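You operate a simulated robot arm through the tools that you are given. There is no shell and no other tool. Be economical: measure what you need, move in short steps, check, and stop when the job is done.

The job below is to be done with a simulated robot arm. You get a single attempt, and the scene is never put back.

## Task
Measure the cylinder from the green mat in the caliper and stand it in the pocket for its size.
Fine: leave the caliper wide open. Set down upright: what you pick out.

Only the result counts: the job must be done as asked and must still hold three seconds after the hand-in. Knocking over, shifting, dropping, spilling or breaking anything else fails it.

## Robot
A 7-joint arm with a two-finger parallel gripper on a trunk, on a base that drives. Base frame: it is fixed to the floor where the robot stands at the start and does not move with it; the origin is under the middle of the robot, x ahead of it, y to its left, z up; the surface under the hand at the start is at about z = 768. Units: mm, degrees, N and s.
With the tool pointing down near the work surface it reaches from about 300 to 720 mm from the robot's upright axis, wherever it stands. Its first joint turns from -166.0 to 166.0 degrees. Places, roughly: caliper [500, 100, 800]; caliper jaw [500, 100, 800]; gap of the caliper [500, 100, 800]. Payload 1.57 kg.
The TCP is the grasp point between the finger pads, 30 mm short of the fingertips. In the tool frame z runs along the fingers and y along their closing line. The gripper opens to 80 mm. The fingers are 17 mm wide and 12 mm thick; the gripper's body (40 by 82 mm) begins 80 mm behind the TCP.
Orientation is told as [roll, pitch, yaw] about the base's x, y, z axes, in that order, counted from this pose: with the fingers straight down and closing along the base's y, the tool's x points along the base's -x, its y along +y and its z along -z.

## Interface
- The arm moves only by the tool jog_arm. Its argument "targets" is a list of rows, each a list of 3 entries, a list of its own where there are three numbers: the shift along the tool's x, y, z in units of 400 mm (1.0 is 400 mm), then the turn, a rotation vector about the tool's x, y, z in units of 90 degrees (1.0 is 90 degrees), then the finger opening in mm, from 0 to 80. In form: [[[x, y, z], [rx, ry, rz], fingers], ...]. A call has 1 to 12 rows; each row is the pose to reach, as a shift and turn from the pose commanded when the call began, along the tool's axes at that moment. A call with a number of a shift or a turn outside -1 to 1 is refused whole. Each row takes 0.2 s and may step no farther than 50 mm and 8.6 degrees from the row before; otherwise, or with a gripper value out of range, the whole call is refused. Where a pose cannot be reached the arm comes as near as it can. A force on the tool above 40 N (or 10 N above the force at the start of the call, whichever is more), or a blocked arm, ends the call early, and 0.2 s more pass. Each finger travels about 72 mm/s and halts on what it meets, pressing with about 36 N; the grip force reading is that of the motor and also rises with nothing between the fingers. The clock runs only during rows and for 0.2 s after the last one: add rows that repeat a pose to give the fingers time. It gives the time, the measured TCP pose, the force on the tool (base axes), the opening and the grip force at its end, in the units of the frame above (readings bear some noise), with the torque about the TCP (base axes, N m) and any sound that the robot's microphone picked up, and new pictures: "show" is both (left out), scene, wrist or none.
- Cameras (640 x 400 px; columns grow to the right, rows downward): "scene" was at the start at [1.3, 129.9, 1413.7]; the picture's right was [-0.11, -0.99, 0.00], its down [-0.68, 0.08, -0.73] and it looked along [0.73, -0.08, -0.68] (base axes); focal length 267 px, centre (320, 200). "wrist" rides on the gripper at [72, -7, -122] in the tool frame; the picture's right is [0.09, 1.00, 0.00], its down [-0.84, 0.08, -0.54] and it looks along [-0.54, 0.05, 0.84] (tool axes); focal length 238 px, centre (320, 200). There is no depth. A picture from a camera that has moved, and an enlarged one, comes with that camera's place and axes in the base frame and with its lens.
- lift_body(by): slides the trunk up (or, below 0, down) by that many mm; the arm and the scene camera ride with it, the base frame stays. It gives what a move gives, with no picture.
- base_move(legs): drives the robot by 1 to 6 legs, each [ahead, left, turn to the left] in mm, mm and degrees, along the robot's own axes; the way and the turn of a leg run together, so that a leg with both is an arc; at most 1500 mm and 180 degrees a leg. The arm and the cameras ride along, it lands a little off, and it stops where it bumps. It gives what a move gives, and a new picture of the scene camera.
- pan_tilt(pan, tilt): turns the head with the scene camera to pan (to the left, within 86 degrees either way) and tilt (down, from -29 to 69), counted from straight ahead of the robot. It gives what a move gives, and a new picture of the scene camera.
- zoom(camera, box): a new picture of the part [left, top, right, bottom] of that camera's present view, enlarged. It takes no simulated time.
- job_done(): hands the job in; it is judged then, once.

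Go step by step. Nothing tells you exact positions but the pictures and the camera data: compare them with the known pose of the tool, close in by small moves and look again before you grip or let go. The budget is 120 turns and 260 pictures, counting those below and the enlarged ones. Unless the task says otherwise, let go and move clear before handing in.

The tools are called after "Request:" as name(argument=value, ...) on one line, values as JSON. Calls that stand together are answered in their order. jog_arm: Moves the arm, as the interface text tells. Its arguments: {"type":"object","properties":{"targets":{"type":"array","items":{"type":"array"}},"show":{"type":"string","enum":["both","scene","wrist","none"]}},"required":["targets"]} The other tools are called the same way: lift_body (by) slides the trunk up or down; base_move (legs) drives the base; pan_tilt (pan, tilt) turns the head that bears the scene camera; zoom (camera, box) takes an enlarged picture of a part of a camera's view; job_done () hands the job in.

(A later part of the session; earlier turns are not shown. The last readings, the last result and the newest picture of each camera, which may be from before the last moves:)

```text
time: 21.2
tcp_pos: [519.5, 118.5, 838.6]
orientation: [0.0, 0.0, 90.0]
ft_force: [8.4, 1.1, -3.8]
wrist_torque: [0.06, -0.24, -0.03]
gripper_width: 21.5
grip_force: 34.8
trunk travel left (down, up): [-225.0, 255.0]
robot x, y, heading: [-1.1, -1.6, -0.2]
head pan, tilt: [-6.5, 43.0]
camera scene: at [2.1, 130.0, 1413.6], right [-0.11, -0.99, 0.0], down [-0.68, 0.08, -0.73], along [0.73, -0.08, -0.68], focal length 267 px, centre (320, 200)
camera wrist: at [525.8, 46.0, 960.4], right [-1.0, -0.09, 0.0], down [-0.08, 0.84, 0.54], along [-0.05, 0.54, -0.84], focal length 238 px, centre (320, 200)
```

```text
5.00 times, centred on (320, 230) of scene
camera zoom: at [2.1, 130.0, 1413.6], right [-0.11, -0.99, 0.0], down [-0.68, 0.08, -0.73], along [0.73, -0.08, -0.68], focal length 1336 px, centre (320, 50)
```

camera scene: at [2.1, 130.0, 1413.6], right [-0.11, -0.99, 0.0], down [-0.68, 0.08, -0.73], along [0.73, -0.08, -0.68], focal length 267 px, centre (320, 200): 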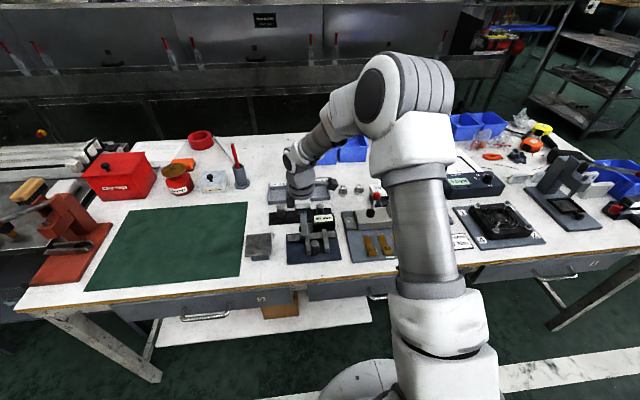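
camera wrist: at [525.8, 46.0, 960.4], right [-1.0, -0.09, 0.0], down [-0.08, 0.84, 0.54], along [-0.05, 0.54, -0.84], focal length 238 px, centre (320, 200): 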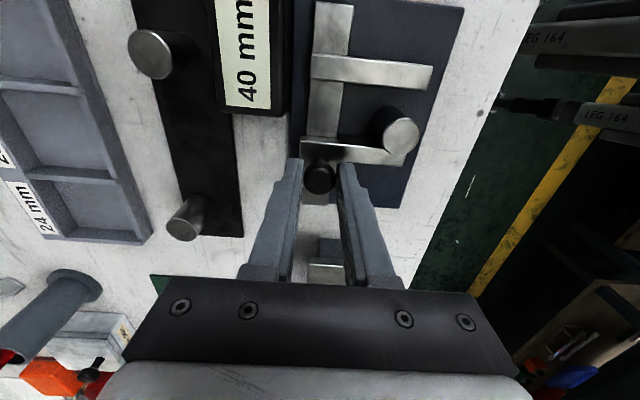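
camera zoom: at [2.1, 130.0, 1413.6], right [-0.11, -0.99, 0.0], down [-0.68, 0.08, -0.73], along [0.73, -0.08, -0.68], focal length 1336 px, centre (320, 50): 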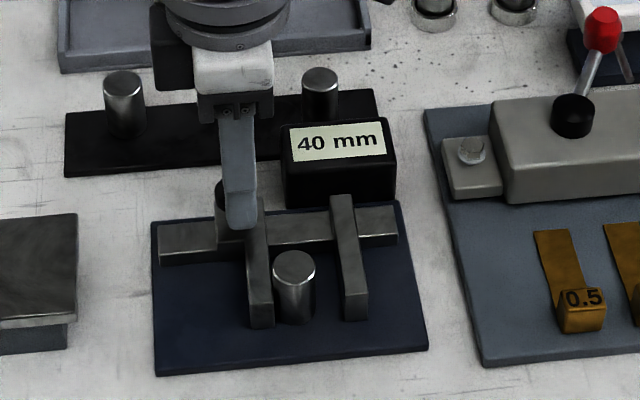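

Readout 40 mm and it is already nudging the cylinder. I continue gently until the jaws close on it.

Request:
jog_arm(targets=[[[0.008, 0, 0], [0, 0, 0], 12], [[0.016, 0, 0], [0, 0, 0], 12], [[0.024, 0, 0], [0, 0, 0], 12], [[0.03, 0, 0], [0, 0, 0], 12], [[0.034, 0, 0], [0, 0, 0], 12], [[0.034, 0, 0], [0, 0, 0], 12]])

Request:
zoom(camera="scene", box=[280, 190, 360, 270])

```text
time: 22.6
tcp_pos: [519.5, 105.0, 839.4]
orientation: [0.0, 0.0, 89.9]
ft_force: [7.5, 1.3, -1.6]
wrist_torque: [0.05, -0.24, -0.05]
gripper_width: 21.4
grip_force: 34.8
trunk travel left (down, up): [-225.0, 255.0]
robot x, y, heading: [-1.1, -1.6, -0.1]
head pan, tilt: [-6.5, 43.0]
camera scene: at [1.9, 129.9, 1413.7], right [-0.11, -0.99, 0.0], down [-0.68, 0.08, -0.73], along [0.73, -0.08, -0.68], focal length 267 px, centre (320, 200)
camera wrist: at [525.9, 32.6, 960.4], right [-1.0, -0.09, 0.0], down [-0.08, 0.84, 0.54], along [-0.05, 0.54, -0.84], focal length 238 px, centre (320, 200)
```

scene: 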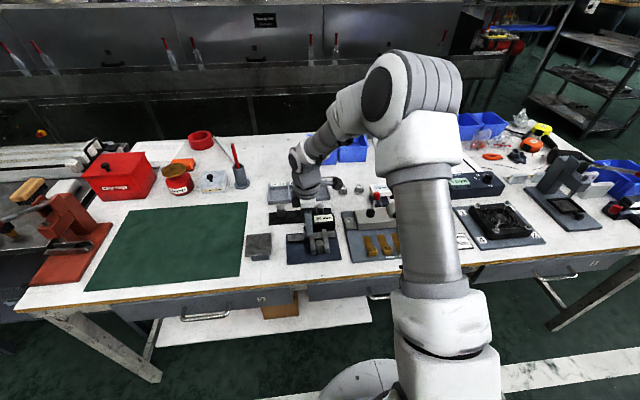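
wrist: 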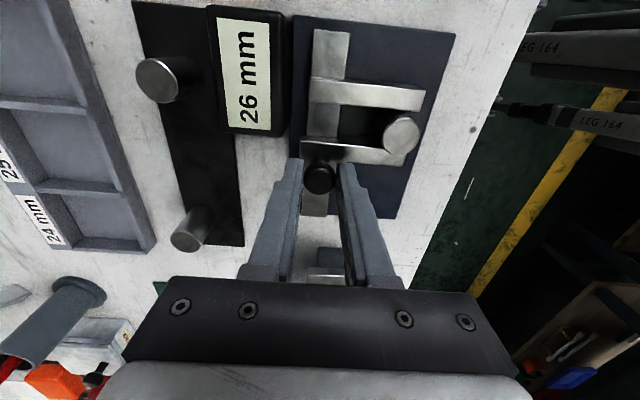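

```text
5.00 times, centred on (320, 230) of scene
camera zoom: at [1.9, 129.9, 1413.7], right [-0.11, -0.99, 0.0], down [-0.68, 0.08, -0.73], along [0.73, -0.08, -0.68], focal length 1336 px, centre (320, 50)
```

zoom: 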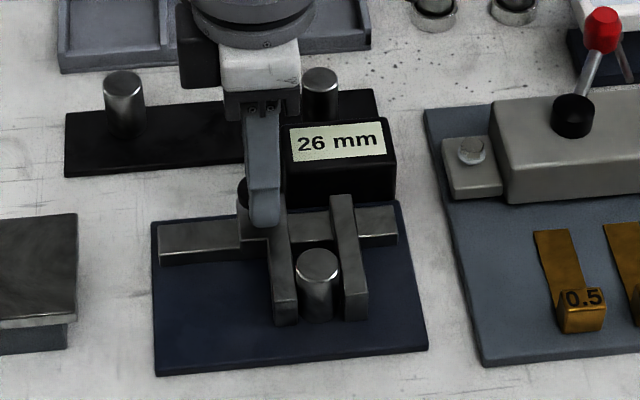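

Reads 26 mm, still no closing force; I continue in half-millimetre steps.

Request:
jog_arm(targets=[[[0.002, 0, 0], [0, 0, 0], 12], [[0.004, 0, 0], [0, 0, 0], 12], [[0.004, 0, 0], [0, 0, 0], 12]], show="wrist")

Request:
jog_arm(targets=[[[0.002, 0, 0], [0, 0, 0], 12], [[0.003, 0, 0], [0, 0, 0], 12], [[0.003, 0, 0], [0, 0, 0], 12]], show="wrist")

```text
time: 23.4
tcp_pos: [520.8, 104.1, 838.8]
orientation: [0.0, 0.0, 90.1]
ft_force: [6.3, 2.4, 1.8]
wrist_torque: [0.25, -0.14, -0.02]
gripper_width: 21.2
grip_force: 35.0
trunk travel left (down, up): [-225.0, 255.0]
robot x, y, heading: [-0.6, 1.2, -0.2]
head pan, tilt: [-6.5, 43.0]
camera wrist: at [525.9, 31.4, 960.4], right [-1.0, -0.09, 0.0], down [-0.08, 0.84, 0.54], along [-0.05, 0.54, -0.84], focal length 238 px, centre (320, 200)
```

wrist: 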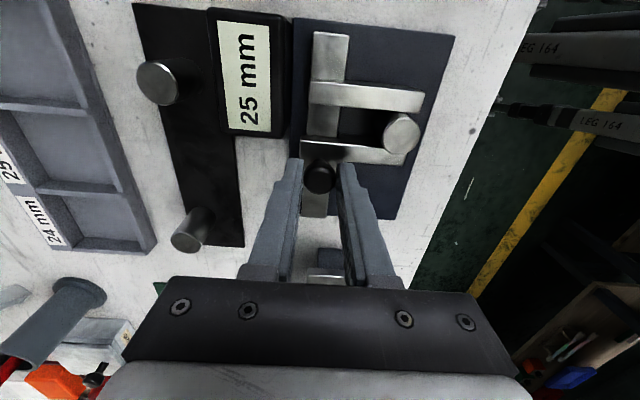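

```text
time: 24.2
tcp_pos: [519.7, 104.4, 837.5]
orientation: [-0.1, -0.1, 90.0]
ft_force: [8.7, 8.3, -0.4]
wrist_torque: [0.07, -0.3, 0.06]
gripper_width: 21.4
grip_force: 34.8
trunk travel left (down, up): [-225.0, 255.0]
robot x, y, heading: [-0.5, 2.8, -0.1]
head pan, tilt: [-6.5, 43.0]
camera wrist: at [525.8, 31.2, 960.3], right [-1.0, -0.09, 0.0], down [-0.08, 0.84, 0.54], along [-0.05, 0.54, -0.84], focal length 238 px, centre (320, 200)
```

wrist: 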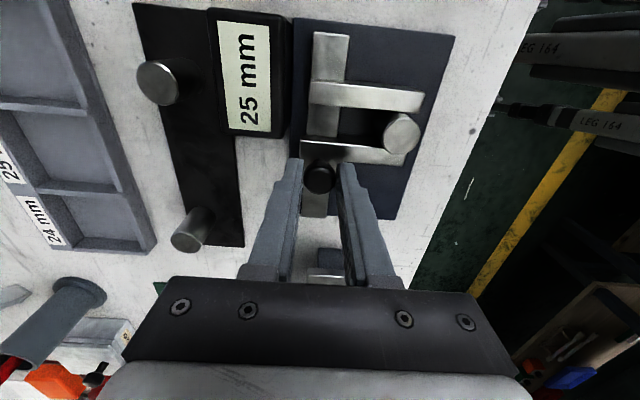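

The caliper reads 25 mm while the gripper read 24.0 mm on the same cylinder. I press slightly more to be sure it is seated.

Request:
jog_arm(targets=[[[0.002, 0, 0], [0, 0, 0], 12], [[0.003, 0, 0], [0, 0, 0], 12], [[0.003, 0, 0], [0, 0, 0], 12]], show="none")

Request:
zoom(camera="wrist", box=[200, 10, 460, 220])

Request:
zoom(camera="scene", box=[270, 160, 410, 265])

```text
time: 25.0
tcp_pos: [519.5, 103.2, 837.6]
orientation: [-0.1, -0.2, 90.1]
ft_force: [11.0, 17.2, -2.4]
wrist_torque: [0.35, -0.23, 0.01]
gripper_width: 21.3
grip_force: 34.6
trunk travel left (down, up): [-225.0, 255.0]
robot x, y, heading: [-2.2, -0.4, 0.2]
head pan, tilt: [-6.5, 43.0]
```

```text
1.90 times, centred on (330, 115) of wrist
camera zoom: at [525.9, 31.0, 960.3], right [-1.0, -0.09, 0.0], down [-0.08, 0.84, 0.54], along [-0.05, 0.54, -0.84], focal length 454 px, centre (301, 362)
```

zoom: 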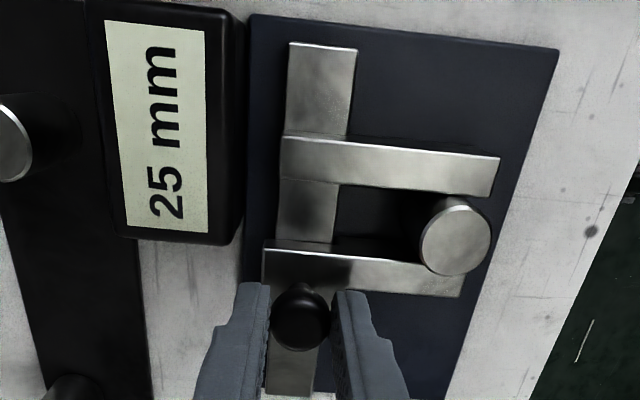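

```text
3.81 times, centred on (340, 212) of scene
camera zoom: at [2.2, 131.1, 1413.5], right [-0.11, -0.99, 0.0], down [-0.68, 0.08, -0.73], along [0.73, -0.08, -0.68], focal length 1018 px, centre (244, 152)
```

zoom: 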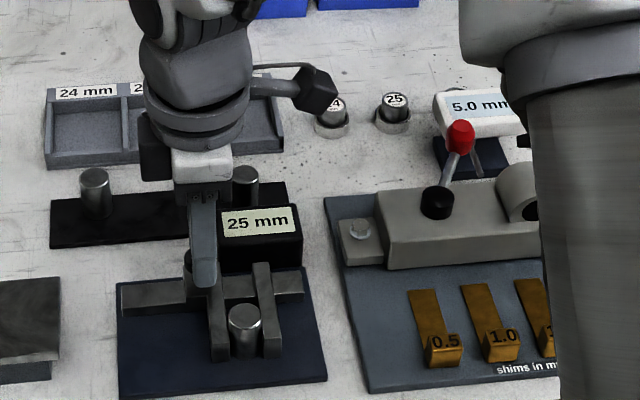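

Seated at 25 mm. The 1 mm disagreement suggests a caliper zero error, so I will reopen it, take the cylinder out and later check the empty reading.

Request:
jog_arm(targets=[[[-0.02, 0, 0], [0, 0, 0], 12], [[-0.04, 0, 0], [0, 0, 0], 12], [[-0.06, 0, 0], [0, 0, 0], 12], [[-0.08, 0, 0], [0, 0, 0], 12], [[-0.093, 0, 0], [0, 0, 0], 12], [[-0.093, 0, 0], [0, 0, 0], 12]])

Request:
zoom(camera="scene", box=[280, 190, 360, 270])

```text
time: 26.4
tcp_pos: [519.8, 139.0, 838.0]
orientation: [0.0, -0.1, 90.0]
ft_force: [10.7, -1.0, -1.4]
wrist_torque: [-0.81, -0.23, 0.0]
gripper_width: 21.5
grip_force: 33.8
trunk travel left (down, up): [-225.0, 255.0]
robot x, y, heading: [0.9, -1.8, -0.1]
head pan, tilt: [-6.5, 43.0]
camera scene: at [2.0, 129.9, 1413.6], right [-0.11, -0.99, 0.0], down [-0.68, 0.08, -0.73], along [0.73, -0.08, -0.68], focal length 267 px, centre (320, 200)
camera wrist: at [526.0, 66.4, 960.4], right [-1.0, -0.09, 0.0], down [-0.08, 0.84, 0.54], along [-0.05, 0.54, -0.84], focal length 238 px, centre (320, 200)
```

scene: 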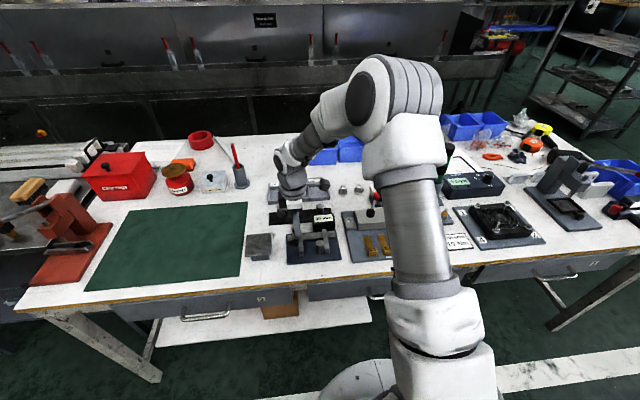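
wrist: 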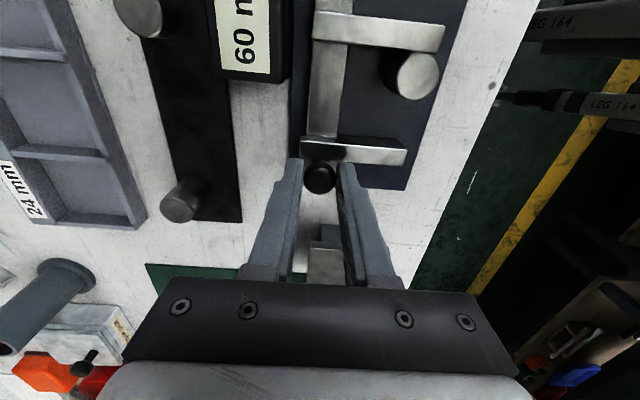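

```text
5.00 times, centred on (320, 230) of scene
camera zoom: at [2.0, 129.9, 1413.6], right [-0.11, -0.99, 0.0], down [-0.68, 0.08, -0.73], along [0.73, -0.08, -0.68], focal length 1336 px, centre (320, 50)
```

zoom: 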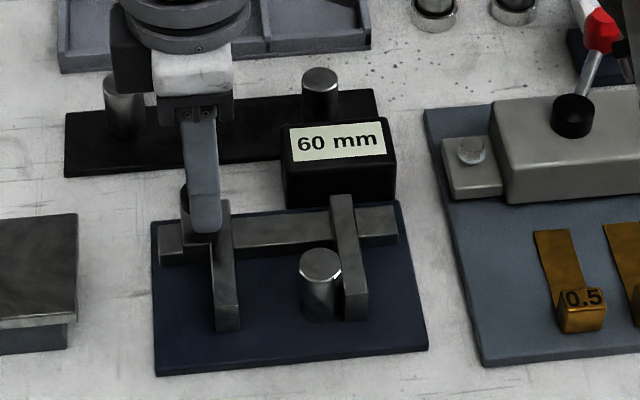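

Readout 60, cylinder now rests against the fixed jaw. I release the knob and rise, then look at the cylinder.

Request:
jog_arm(targets=[[[0, 0, 0], [0, 0, 0], 34], [[0, 0, 0], [0, 0, 0], 44], [[0, 0, 0], [0, 0, 0], 44]], show="none")

Request:
jog_arm(targets=[[[0, 0, -0.05], [0, 0, 0], 44], [[0, 0, -0.12], [0, 0, 0], 44], [[0.1, 0.06, -0.14], [0, 0, 0], 44], [[0.2, 0.12, -0.14], [0, 0, 0], 44], [[0.25, 0.12, -0.14], [0, 0, 0], 44], [[0.25, 0.12, -0.14], [0, 0, 0], 44]])

Request:
zoom(camera="wrist", box=[240, 60, 400, 220])

Request:
zoom(camera="scene", box=[270, 170, 370, 270])

```text
time: 27.2
tcp_pos: [518.7, 139.5, 838.4]
orientation: [-0.1, 0.0, 90.1]
ft_force: [0.3, 0.4, -0.9]
wrist_torque: [0.0, 0.0, 0.01]
gripper_width: 43.9
grip_force: 0.0
trunk travel left (down, up): [-225.0, 255.0]
robot x, y, heading: [0.1, -3.0, 0.1]
head pan, tilt: [-6.5, 43.0]
```

```text
time: 28.6
tcp_pos: [471.9, 38.6, 895.5]
orientation: [0.0, 0.0, 89.9]
ft_force: [-0.5, -0.4, -0.6]
wrist_torque: [0.0, 0.0, -0.01]
gripper_width: 44.2
grip_force: 0.0
trunk travel left (down, up): [-225.0, 255.0]
robot x, y, heading: [1.5, 0.4, -0.3]
head pan, tilt: [-6.5, 43.0]
camera scene: at [1.3, 129.8, 1413.7], right [-0.11, -0.99, 0.0], down [-0.68, 0.08, -0.73], along [0.73, -0.08, -0.68], focal length 267 px, centre (320, 200)
camera wrist: at [478.3, -33.8, 1017.8], right [-1.0, -0.09, 0.0], down [-0.08, 0.84, 0.54], along [-0.05, 0.54, -0.84], focal length 238 px, centre (320, 200)
```

scene: 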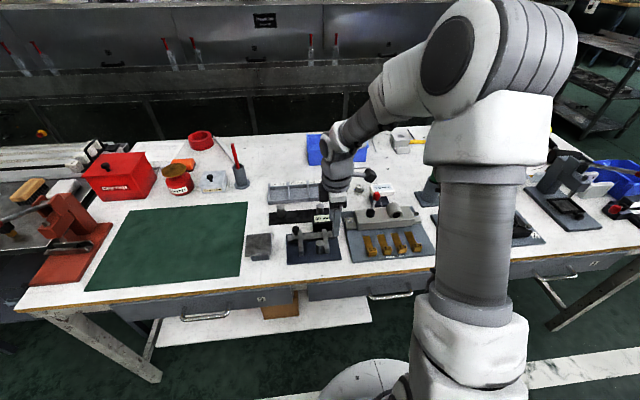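
wrist: 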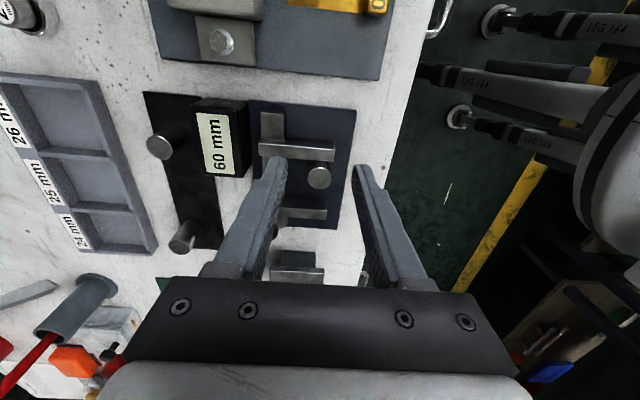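

```text
2.50 times, centred on (320, 140) of wrist
camera zoom: at [478.3, -33.8, 1017.8], right [-1.0, -0.09, 0.0], down [-0.08, 0.84, 0.54], along [-0.05, 0.54, -0.84], focal length 596 px, centre (320, 350)
```

zoom: 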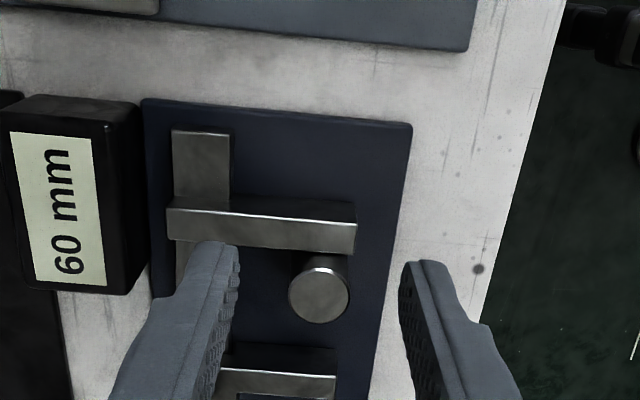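

```text
4.00 times, centred on (320, 220) of scene
camera zoom: at [1.3, 129.8, 1413.7], right [-0.11, -0.99, 0.0], down [-0.68, 0.08, -0.73], along [0.73, -0.08, -0.68], focal length 1069 px, centre (320, 120)
```

zoom: 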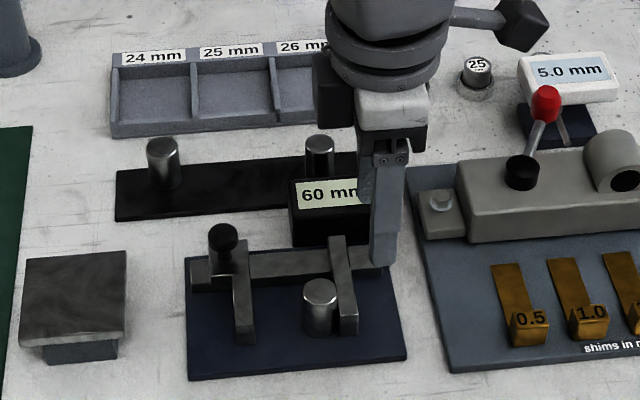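

The cylinder is at (469, 74), against the fixed jaw. I'll grip it with a small +y offset (y=78) to keep the fingers off the jaw.

Request:
jog_arm(targets=[[[-0.05, 0.004, 0.02], [0, 0, 0], 38], [[-0.0985, 0.0075, 0.05], [0, 0, 0], 36], [[-0.0985, 0.0075, 0.14], [0, 0, 0], 36], [[-0.0985, 0.0075, 0.14], [0, 0, 0], 36]])

Request:
zoom(camera="wrist", box=[240, 100, 400, 260])

Request:
zoom(camera="scene", box=[280, 190, 360, 270])

```text
time: 29.6
tcp_pos: [471.3, 78.0, 839.5]
orientation: [0.0, 0.0, 90.0]
ft_force: [-0.2, 0.8, 0.3]
wrist_torque: [0.02, -0.02, -0.01]
gripper_width: 35.9
grip_force: 0.0
trunk travel left (down, up): [-225.0, 255.0]
robot x, y, heading: [-1.9, 2.7, 0.1]
head pan, tilt: [-6.5, 43.0]
camera scene: at [1.4, 129.9, 1413.7], right [-0.11, -0.99, 0.0], down [-0.68, 0.08, -0.73], along [0.73, -0.08, -0.68], focal length 267 px, centre (320, 200)
camera wrist: at [475.9, 5.0, 959.9], right [-1.0, -0.09, 0.0], down [-0.08, 0.84, 0.54], along [-0.05, 0.54, -0.84], focal length 238 px, centre (320, 200)
```

scene: 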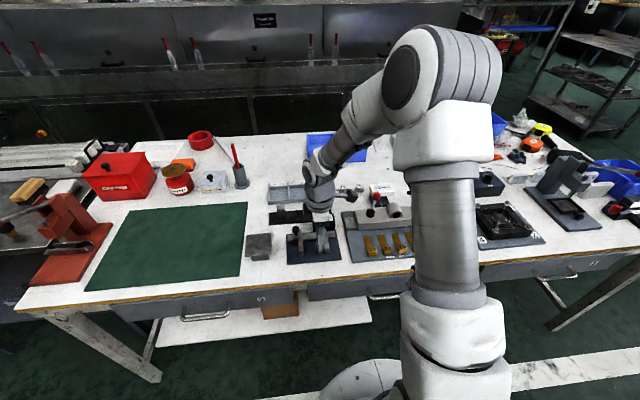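
wrist: 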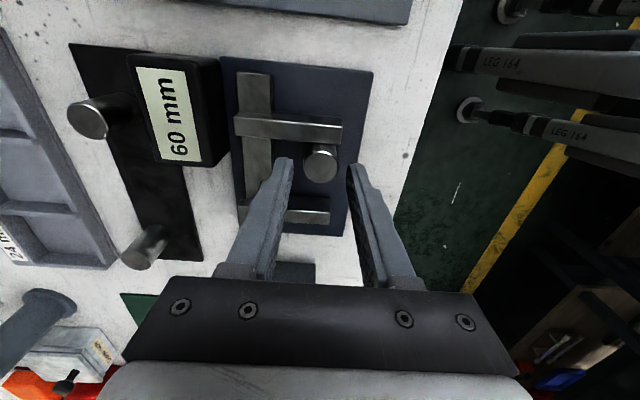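

```text
2.50 times, centred on (320, 180) of wrist
camera zoom: at [475.9, 5.0, 959.9], right [-1.0, -0.09, 0.0], down [-0.08, 0.84, 0.54], along [-0.05, 0.54, -0.84], focal length 596 px, centre (320, 250)
```

zoom: 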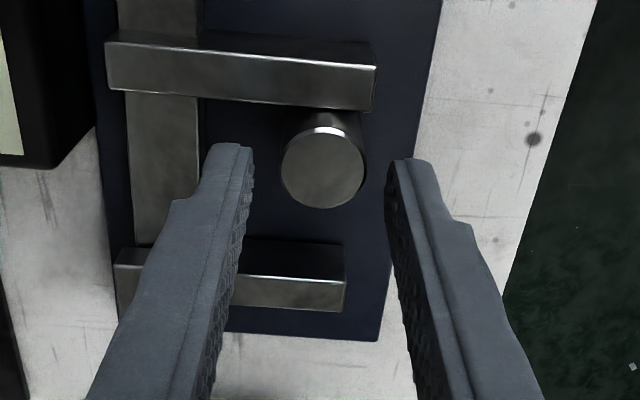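

```text
5.00 times, centred on (320, 230) of scene
camera zoom: at [1.4, 129.9, 1413.7], right [-0.11, -0.99, 0.0], down [-0.68, 0.08, -0.73], along [0.73, -0.08, -0.68], focal length 1336 px, centre (320, 50)
```

zoom: 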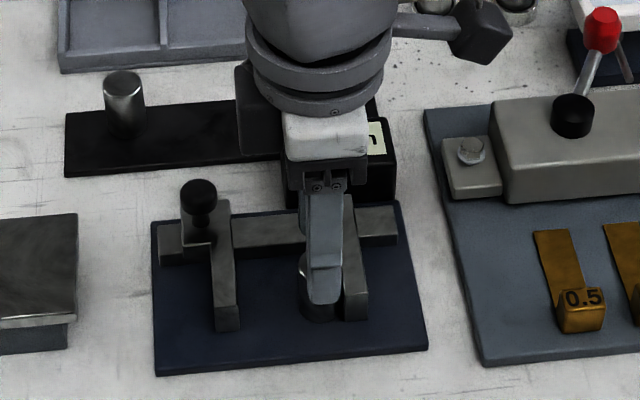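

Request:
jog_arm(targets=[[[0.003, 0.003, 0.03], [0, 0, 0], 36], [[0.003, 0.003, 0.0635], [0, 0, 0], 36], [[0.003, 0.003, 0.0635], [0, 0, 0], 36]], show="wrist")

Request:
jog_arm(targets=[[[0, 0, 0], [0, 0, 0], 30], [[0, 0, 0], [0, 0, 0], 18], [[0, 0, 0], [0, 0, 0], 18], [[0, 0, 0], [0, 0, 0], 18]], show="wrist")

```text
time: 30.4
tcp_pos: [468.5, 76.4, 814.0]
orientation: [0.0, 0.0, 90.0]
ft_force: [-0.2, 0.0, 0.0]
wrist_torque: [-0.01, 0.02, 0.01]
gripper_width: 35.9
grip_force: 0.0
trunk travel left (down, up): [-225.0, 255.0]
robot x, y, heading: [-0.2, 0.9, 0.1]
head pan, tilt: [-6.5, 43.0]
camera wrist: at [474.2, 3.9, 935.3], right [-1.0, -0.09, 0.0], down [-0.08, 0.84, 0.54], along [-0.05, 0.54, -0.84], focal length 238 px, centre (320, 200)
```

wrist: 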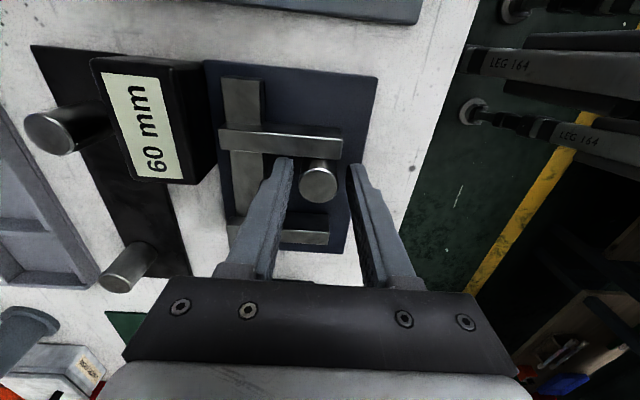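

```text
time: 31.4
tcp_pos: [468.4, 75.6, 813.4]
orientation: [0.0, 0.0, 90.1]
ft_force: [0.5, -0.7, -0.2]
wrist_torque: [0.01, -0.02, 0.01]
gripper_width: 23.8
grip_force: 36.6
trunk travel left (down, up): [-225.0, 255.0]
robot x, y, heading: [1.9, -3.0, 0.1]
head pan, tilt: [-6.5, 43.0]
camera wrist: at [474.2, 3.9, 935.4], right [-1.0, -0.09, 0.0], down [-0.08, 0.84, 0.54], along [-0.05, 0.54, -0.84], focal length 238 px, centre (320, 200)
```

wrist: 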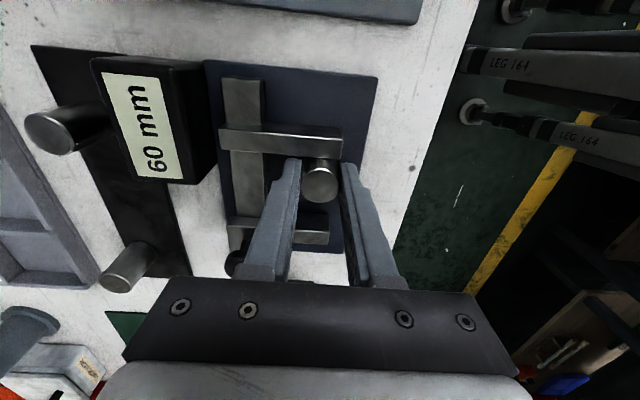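

The gripper again reads ≈24 mm. I lift the cylinder and carry it back over the mat as a temporary resting place, so that I can check the caliper's zero.

Request:
jog_arm(targets=[[[0, 0, -0.03], [0, 0, 0], 18], [[0, 0, -0.12], [0, 0, 0], 18], [[0, 0, -0.22], [0, 0, 0], 18], [[-0.1, -0.009, -0.25], [0, 0, 0], 18], [[-0.2, -0.018, -0.25], [0, 0, 0], 18], [[-0.3, -0.027, -0.25], [0, 0, 0], 18], [[-0.4, -0.036, -0.25], [0, 0, 0], 18], [[-0.5, -0.045, -0.25], [0, 0, 0], 18], [[-0.6, -0.054, -0.25], [0, 0, 0], 18], [[-0.7, -0.063, -0.25], [0, 0, 0], 18], [[-0.76, -0.071, -0.2], [0, 0, 0], 18], [[-0.76, -0.071, -0.2], [0, 0, 0], 18]])

```text
time: 34.0
tcp_pos: [496.1, 380.3, 890.7]
orientation: [0.0, 0.1, 90.0]
ft_force: [-0.9, 0.1, -2.2]
wrist_torque: [0.01, 0.0, 0.04]
gripper_width: 23.8
grip_force: 36.2
trunk travel left (down, up): [-225.0, 255.0]
robot x, y, heading: [0.0, -1.2, 0.1]
head pan, tilt: [-6.5, 43.0]
camera scene: at [1.5, 130.0, 1413.7], right [-0.11, -0.99, 0.0], down [-0.68, 0.08, -0.73], along [0.73, -0.08, -0.68], focal length 267 px, centre (320, 200)
camera wrist: at [501.5, 308.0, 1013.9], right [-1.0, -0.09, 0.0], down [-0.08, 0.84, 0.54], along [-0.05, 0.54, -0.84], focal length 238 px, centre (320, 200)
```

scene: 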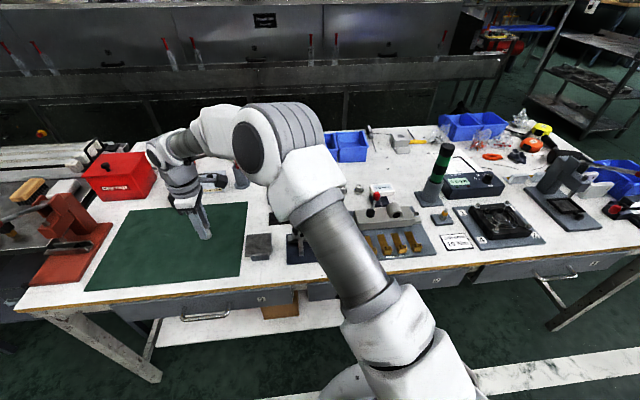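
wrist: 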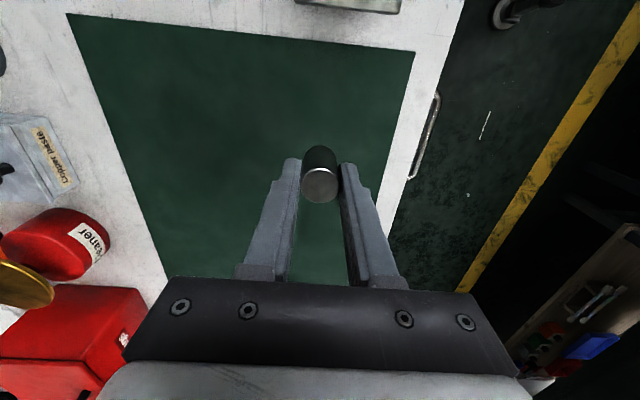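

Lowering to the mat, contact expected near TCP z≈808.

Request:
jog_arm(targets=[[[0, 0, 0.1], [0, 0, 0], 18], [[0, 0, 0.18], [0, 0, 0], 18], [[0, 0, 0.2], [0, 0, 0], 18], [[0, 0, 0.2], [0, 0, 0], 18]], show="none")

Request:
jog_arm(targets=[[[0, 0, 0.003], [0, 0, 0], 18], [[0, 0, 0.003], [0, 0, 0], 18]], show="none")

```text
time: 35.0
tcp_pos: [495.9, 379.5, 811.7]
orientation: [0.0, 0.0, 89.9]
ft_force: [0.1, -0.5, -1.1]
wrist_torque: [-0.03, 0.02, 0.0]
gripper_width: 24.1
grip_force: 36.3
trunk travel left (down, up): [-225.0, 255.0]
robot x, y, heading: [-1.4, 1.0, 0.0]
head pan, tilt: [-6.5, 43.0]
```

```text
time: 35.6
tcp_pos: [496.4, 380.2, 812.9]
orientation: [0.1, 0.1, 90.1]
ft_force: [-0.1, -0.3, -1.2]
wrist_torque: [0.01, 0.02, 0.0]
gripper_width: 24.1
grip_force: 36.4
trunk travel left (down, up): [-225.0, 255.0]
robot x, y, heading: [2.3, 0.3, 0.1]
head pan, tilt: [-6.5, 43.0]
```

Request:
jog_arm(targets=[[[0, 0, 0.003], [0, 0, 0], 18], [[0, 0, 0.006], [0, 0, 0], 18], [[0, 0, 0.006], [0, 0, 0], 18]], show="none")

Request:
jog_arm(targets=[[[0, 0, 0.003], [0, 0, 0], 18], [[0, 0, 0.003], [0, 0, 0], 18]], show="none")

```text
time: 36.4
tcp_pos: [495.3, 380.4, 808.6]
orientation: [-0.1, 0.1, 90.0]
ft_force: [0.0, -0.7, -1.4]
wrist_torque: [-0.03, -0.02, 0.0]
gripper_width: 23.7
grip_force: 36.0
trunk travel left (down, up): [-225.0, 255.0]
robot x, y, heading: [-3.7, 7.2, -0.3]
head pan, tilt: [-6.5, 43.0]
```

```text
time: 37.0
tcp_pos: [495.7, 379.5, 808.2]
orientation: [0.0, 0.0, 90.1]
ft_force: [-2.6, -3.1, 3.3]
wrist_torque: [-0.09, 0.12, 0.0]
gripper_width: 24.1
grip_force: 36.2
trunk travel left (down, up): [-225.0, 255.0]
robot x, y, heading: [-0.2, 1.2, -0.2]
head pan, tilt: [-6.5, 43.0]
```

Contact. Releasing, rising and returning above the knob.

Request:
jog_arm(targets=[[[0, 0, 0], [0, 0, 0], 34], [[0, 0, 0], [0, 0, 0], 44], [[0, 0, -0.05], [0, 0, 0], 44], [[0, 0, -0.15], [0, 0, 0], 44], [[0, 0, -0.22], [0, 0, 0], 44], [[0.12, -0.012, -0.22], [0, 0, 0], 44], [[0.24, -0.024, -0.22], [0, 0, 0], 44], [[0.36, -0.036, -0.22], [0, 0, 0], 44], [[0.48, -0.048, -0.22], [0, 0, 0], 44], [[0.6, -0.059, -0.22], [0, 0, 0], 44], [[0.6025, -0.059, -0.15], [0, 0, 0], 44], [[0.6025, -0.059, -0.15], [0, 0, 0], 44]])

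Request:
zoom(camera="scene", box=[180, 190, 360, 280])

```text
time: 39.6
tcp_pos: [519.7, 138.1, 869.4]
orientation: [0.0, 0.0, 90.1]
ft_force: [0.1, 0.4, -0.2]
wrist_torque: [0.02, -0.02, 0.0]
gripper_width: 43.9
grip_force: 0.0
trunk travel left (down, up): [-225.0, 255.0]
robot x, y, heading: [-3.1, -1.1, -0.0]
head pan, tilt: [-6.5, 43.0]
camera scene: at [1.4, 129.9, 1413.7], right [-0.11, -0.99, 0.0], down [-0.68, 0.08, -0.73], along [0.73, -0.08, -0.68], focal length 267 px, centre (320, 200)
camera wrist: at [526.9, 66.4, 990.4], right [-1.0, -0.09, 0.0], down [-0.08, 0.84, 0.54], along [-0.05, 0.54, -0.84], focal length 238 px, centre (320, 200)
```

scene: 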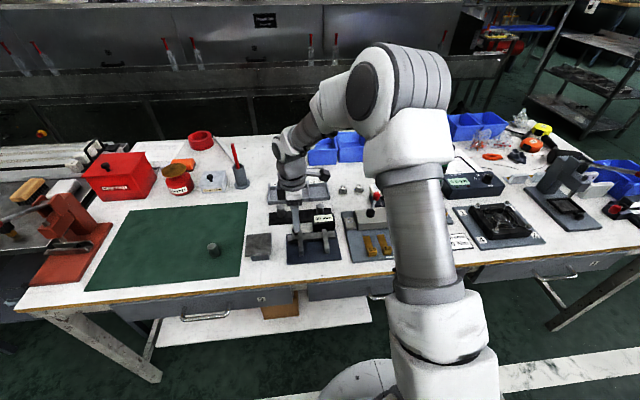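
wrist: 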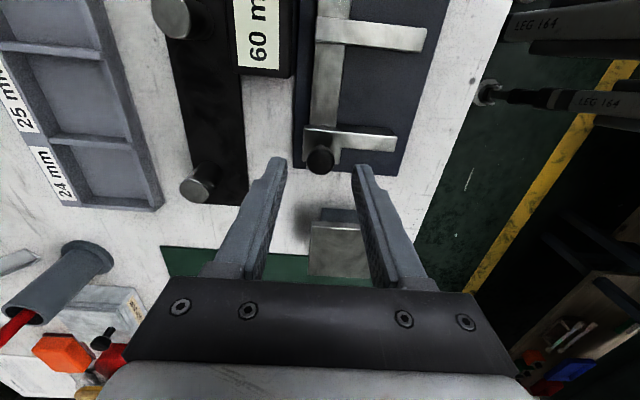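

```text
3.56 times, centred on (270, 235) of scene
camera zoom: at [1.4, 129.9, 1413.7], right [-0.11, -0.99, 0.0], down [-0.68, 0.08, -0.73], along [0.73, -0.08, -0.68], focal length 950 px, centre (498, 76)
```

zoom: 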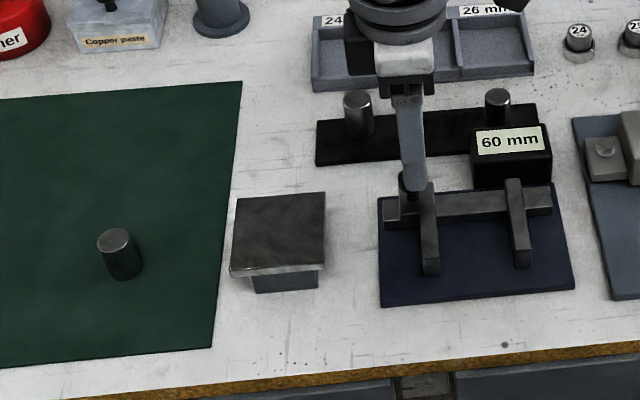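

Now I grip the knob slightly higher than before (fingertips above the readout box's edge) and close the empty caliper to read its zero.

Request:
jog_arm(targets=[[[-0.001, 0.0, 0.03], [0, 0, 0], 44], [[-0.001, 0.0, 0.058], [0, 0, 0], 44], [[-0.001, 0.0, 0.058], [0, 0, 0], 32], [[-0.001, 0.0, 0.058], [0, 0, 0], 20], [[-0.001, 0.0, 0.058], [0, 0, 0], 12], [[-0.001, 0.0, 0.058], [0, 0, 0], 12]], show="none")

Request:
jog_arm(targets=[[[0.02, 0, 0], [0, 0, 0], 12], [[0.04, 0, 0], [0, 0, 0], 12], [[0.06, 0, 0], [0, 0, 0], 12], [[0.08, 0, 0], [0, 0, 0], 12], [[0.1, 0, 0], [0, 0, 0], 12], [[0.1, 0, 0], [0, 0, 0], 12]])

Request:
zoom(camera="wrist", box=[200, 60, 400, 220])

Request:
zoom(camera="scene", box=[280, 190, 360, 270])

```text
time: 41.0
tcp_pos: [519.5, 139.3, 844.3]
orientation: [0.0, 0.0, 90.0]
ft_force: [-3.1, 0.4, -0.6]
wrist_torque: [-0.07, 0.1, 0.0]
gripper_width: 20.8
grip_force: 34.3
trunk travel left (down, up): [-225.0, 255.0]
robot x, y, heading: [-1.7, 1.8, 0.1]
head pan, tilt: [-6.5, 43.0]
```

```text
time: 42.4
tcp_pos: [519.6, 99.8, 844.1]
orientation: [0.0, 0.0, 90.1]
ft_force: [1.6, -0.2, -1.3]
wrist_torque: [0.02, -0.05, -0.03]
gripper_width: 20.6
grip_force: 34.2
trunk travel left (down, up): [-225.0, 255.0]
robot x, y, heading: [2.8, -1.2, 0.0]
head pan, tilt: [-6.5, 43.0]
camera scene: at [1.5, 129.8, 1413.7], right [-0.11, -0.99, 0.0], down [-0.68, 0.08, -0.73], along [0.73, -0.08, -0.68], focal length 267 px, centre (320, 200)
camera wrist: at [525.8, 27.0, 966.4], right [-1.0, -0.09, 0.0], down [-0.08, 0.84, 0.54], along [-0.05, 0.54, -0.84], focal length 238 px, centre (320, 200)
```

scene: 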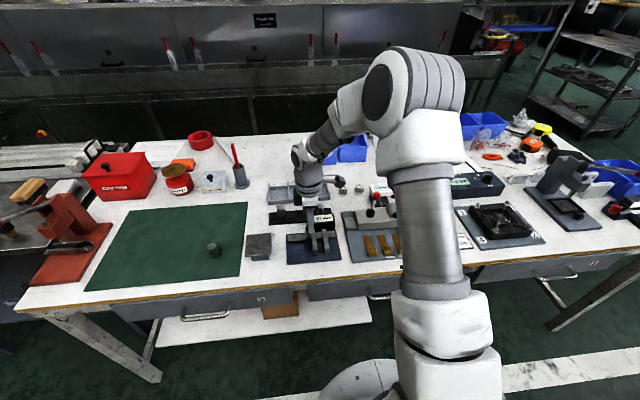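
wrist: 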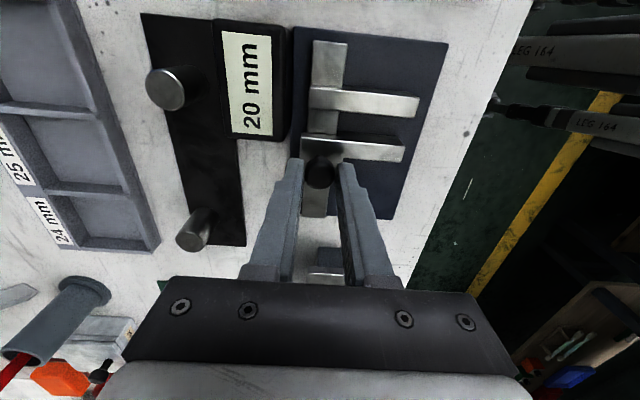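

```text
2.50 times, centred on (300, 140) of wrist
camera zoom: at [525.8, 27.0, 966.4], right [-1.0, -0.09, 0.0], down [-0.08, 0.84, 0.54], along [-0.05, 0.54, -0.84], focal length 596 px, centre (370, 350)
```

zoom: 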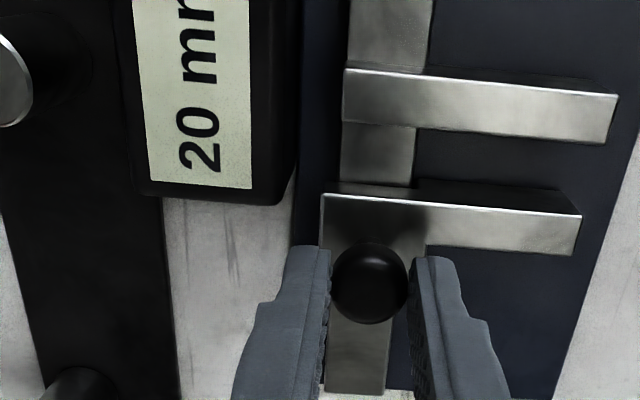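

```text
5.00 times, centred on (320, 230) of scene
camera zoom: at [1.5, 129.8, 1413.7], right [-0.11, -0.99, 0.0], down [-0.68, 0.08, -0.73], along [0.73, -0.08, -0.68], focal length 1336 px, centre (320, 50)
```

zoom: 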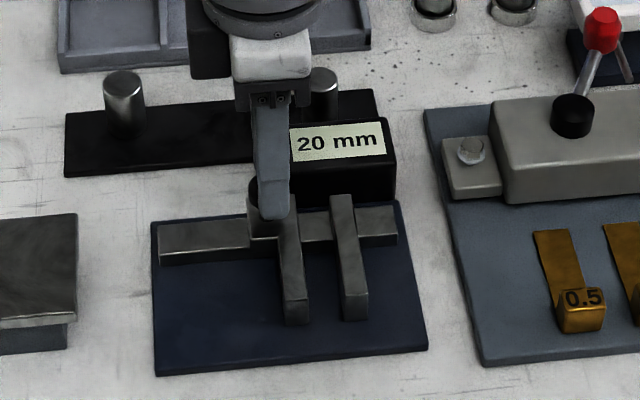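

Clearance to the readout box is a few mm laterally with the tips also above its edge. I proceed gently.

Request:
jog_arm(targets=[[[0.01, 0.002, 0], [0, 0, 0], 12], [[0.02, 0.002, 0], [0, 0, 0], 12], [[0.03, 0.002, 0], [0, 0, 0], 12], [[0.04, 0.002, 0], [0, 0, 0], 12], [[0.044, 0.002, 0], [0, 0, 0], 12], [[0.044, 0.002, 0], [0, 0, 0], 12]], show="wrist")

Request:
zoom(camera="wrist", box=[200, 60, 400, 220])

```text
time: 43.8
tcp_pos: [520.1, 83.2, 843.9]
orientation: [-0.1, 0.0, 90.0]
ft_force: [10.7, 0.5, -0.5]
wrist_torque: [0.31, -0.38, -0.08]
gripper_width: 20.4
grip_force: 34.2
trunk travel left (down, up): [-225.0, 255.0]
robot x, y, heading: [0.3, 1.0, 0.1]
head pan, tilt: [-6.5, 43.0]
camera wrist: at [525.7, 10.6, 966.4], right [-1.0, -0.09, 0.0], down [-0.08, 0.84, 0.54], along [-0.05, 0.54, -0.84], focal length 238 px, centre (320, 200)
```

wrist: 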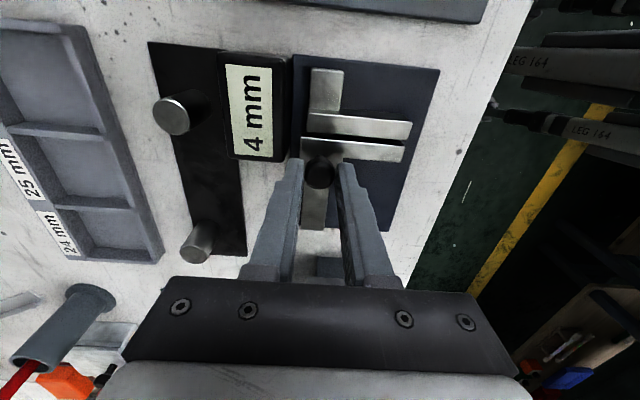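

```text
2.50 times, centred on (300, 140) of wrist
camera zoom: at [525.7, 10.6, 966.4], right [-1.0, -0.09, 0.0], down [-0.08, 0.84, 0.54], along [-0.05, 0.54, -0.84], focal length 596 px, centre (370, 350)
```

zoom: 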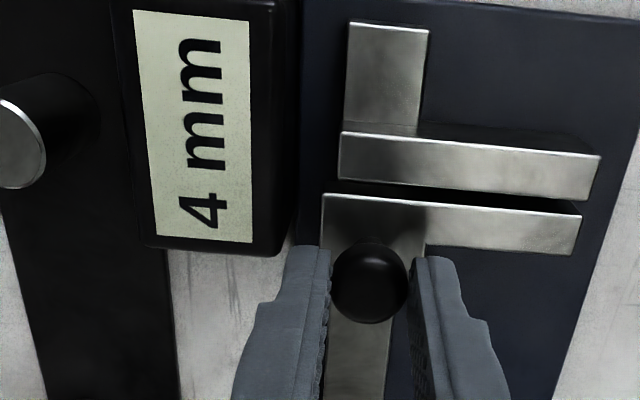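

Request:
jog_arm(targets=[[[0.004, -0.001, 0], [0, 0, 0], 12], [[0.008, -0.001, 0], [0, 0, 0], 12], [[0.008, -0.001, 0], [0, 0, 0], 12]], show="wrist")

Request:
zoom(camera="wrist", box=[200, 60, 400, 220])

```text
time: 44.6
tcp_pos: [519.2, 79.2, 844.7]
orientation: [-0.1, 0.0, 90.0]
ft_force: [11.4, 0.8, 1.5]
wrist_torque: [0.25, -0.33, 0.0]
gripper_width: 20.6
grip_force: 34.3
trunk travel left (down, up): [-225.0, 255.0]
robot x, y, heading: [-0.5, 0.4, 0.1]
head pan, tilt: [-6.5, 43.0]
camera wrist: at [525.8, 6.7, 966.5], right [-1.0, -0.09, 0.0], down [-0.08, 0.84, 0.54], along [-0.05, 0.54, -0.84], focal length 238 px, centre (320, 200)
```

wrist: 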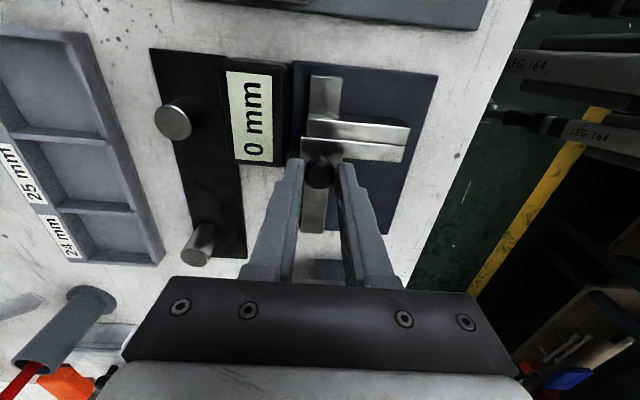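

```text
2.50 times, centred on (300, 140) of wrist
camera zoom: at [525.8, 6.7, 966.5], right [-1.0, -0.09, 0.0], down [-0.08, 0.84, 0.54], along [-0.05, 0.54, -0.84], focal length 596 px, centre (370, 350)
```

zoom: 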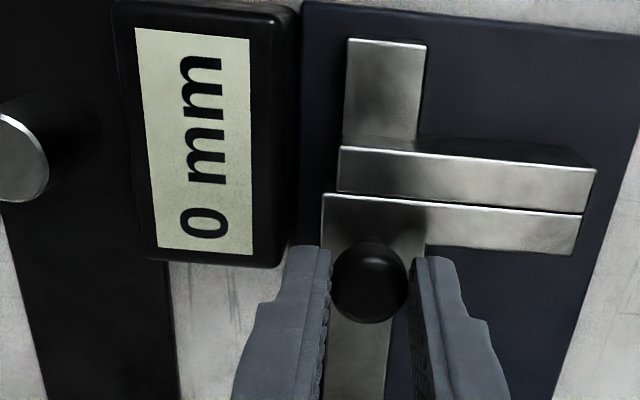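

Request:
jog_arm(targets=[[[0.002, 0, 0], [0, 0, 0], 12], [[0.004, 0, 0], [0, 0, 0], 12], [[0.004, 0, 0], [0, 0, 0], 12]], show="wrist")

Request:
zoom(camera="wrist", box=[200, 60, 400, 220])

```text
time: 45.4
tcp_pos: [520.0, 77.7, 844.8]
orientation: [0.0, 0.0, 90.0]
ft_force: [13.6, 7.5, -0.9]
wrist_torque: [0.03, -0.41, 0.0]
gripper_width: 20.6
grip_force: 34.2
trunk travel left (down, up): [-225.0, 255.0]
robot x, y, heading: [-3.3, 1.4, -0.1]
head pan, tilt: [-6.5, 43.0]
camera wrist: at [525.9, 6.6, 966.5], right [-1.0, -0.09, 0.0], down [-0.08, 0.84, 0.54], along [-0.05, 0.54, -0.84], focal length 238 px, centre (320, 200)
```

wrist: 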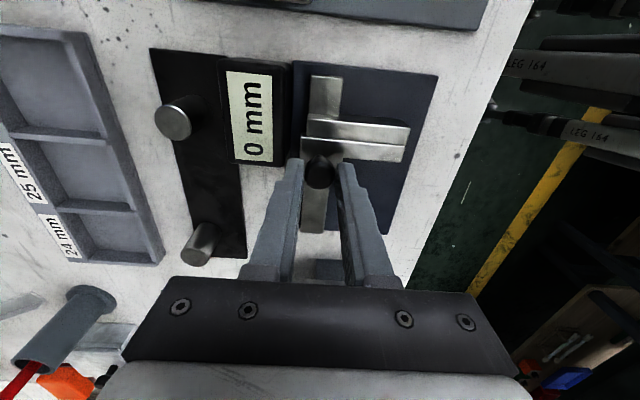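

```text
2.50 times, centred on (300, 140) of wrist
camera zoom: at [525.9, 6.6, 966.5], right [-1.0, -0.09, 0.0], down [-0.08, 0.84, 0.54], along [-0.05, 0.54, -0.84], focal length 596 px, centre (370, 350)
```

zoom: 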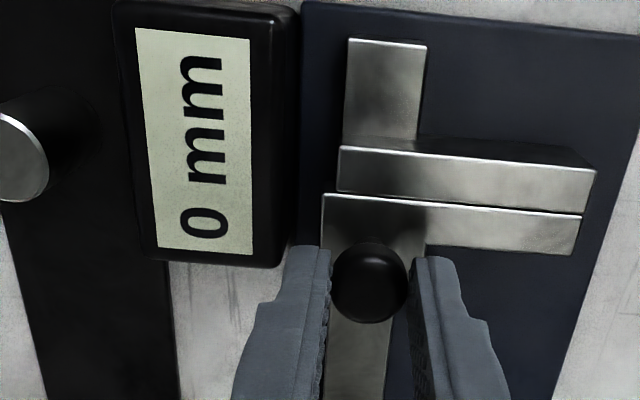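

Closed empty, the readout shows 0, so the caliper is true and its 25 mm is trustworthy. I reopen it to 60 and release the knob.

Request:
jog_arm(targets=[[[-0.02, -0.001, 0], [0, 0, 0], 12], [[-0.04, -0.001, 0], [0, 0, 0], 12], [[-0.06, -0.001, 0], [0, 0, 0], 12], [[-0.08, -0.001, 0], [0, 0, 0], 12], [[-0.1, -0.001, 0], [0, 0, 0], 12], [[-0.12, -0.001, 0], [0, 0, 0], 12], [[-0.14, -0.001, 0], [0, 0, 0], 12], [[-0.152, -0.001, 0], [0, 0, 0], 12], [[-0.152, -0.001, 0], [0, 0, 0], 12]], show="none")

Request:
zoom(camera="scene", box=[280, 190, 360, 270])

```text
time: 47.4
tcp_pos: [520.5, 139.3, 844.0]
orientation: [0.1, 0.0, 90.0]
ft_force: [12.1, -1.5, 0.0]
wrist_torque: [-0.08, -0.42, -0.05]
gripper_width: 20.5
grip_force: 34.4
trunk travel left (down, up): [-225.0, 255.0]
robot x, y, heading: [-3.4, -0.1, -0.3]
head pan, tilt: [-6.5, 43.0]
```

```text
5.00 times, centred on (320, 230) of scene
camera zoom: at [2.1, 129.8, 1413.7], right [-0.11, -0.99, 0.0], down [-0.68, 0.08, -0.73], along [0.73, -0.08, -0.68], focal length 1336 px, centre (320, 50)
```

zoom: 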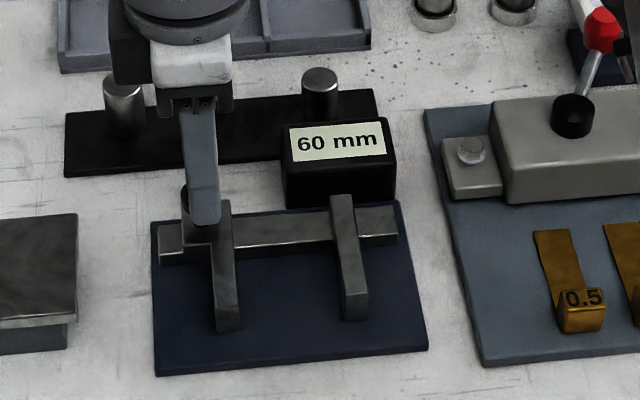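

Open at 60 again. I release, rise, and close the fingers on nothing in mid-air to check the gripper's own zero, then view masters and cylinder.

Request:
jog_arm(targets=[[[0, 0, 0], [0, 0, 0], 34], [[0, 0, 0], [0, 0, 0], 44], [[0, 0, -0.05], [0, 0, 0], 44], [[0, 0, -0.15], [0, 0, 0], 44], [[0, 0, -0.2], [0, 0, 0], 20], [[0, 0, -0.2], [0, 0, 0], 0], [[0, 0, -0.2], [0, 0, 0], 0], [[0, 0, -0.2], [0, 0, 0], 0], [[0, 0, -0.2], [0, 0, 0], 0]], show="none")

Request:
zoom(camera="scene", box=[195, 230, 235, 270])

Request:
zoom(camera="scene", box=[330, 165, 370, 205])

```text
time: 49.4
tcp_pos: [519.8, 138.1, 925.3]
orientation: [0.0, -0.1, 90.0]
ft_force: [-0.2, -0.1, -0.1]
wrist_torque: [0.01, 0.0, -0.03]
gripper_width: 0.1
grip_force: 21.0
trunk travel left (down, up): [-225.0, 255.0]
robot x, y, heading: [0.7, 2.2, -0.0]
head pan, tilt: [-6.5, 43.0]
```

```text
10.00 times, centred on (215, 250) of scene
camera zoom: at [1.3, 129.9, 1413.7], right [-0.11, -0.99, 0.0], down [-0.68, 0.08, -0.73], along [0.73, -0.08, -0.68], focal length 2672 px, centre (1370, -300)
```

zoom: 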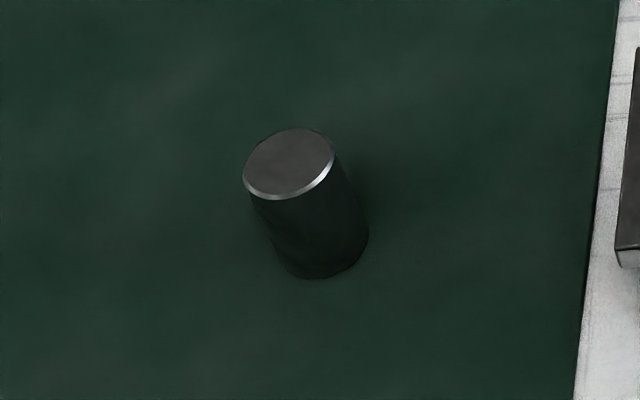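

```text
10.00 times, centred on (350, 185) of scene
camera zoom: at [1.3, 129.9, 1413.7], right [-0.11, -0.99, 0.0], down [-0.68, 0.08, -0.73], along [0.73, -0.08, -0.68], focal length 2672 px, centre (20, 350)
```

zoom: 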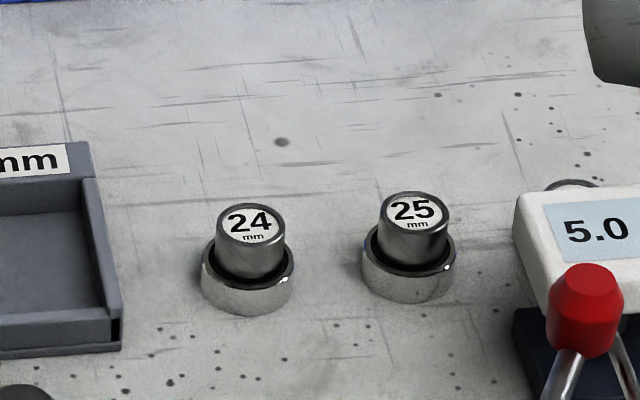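

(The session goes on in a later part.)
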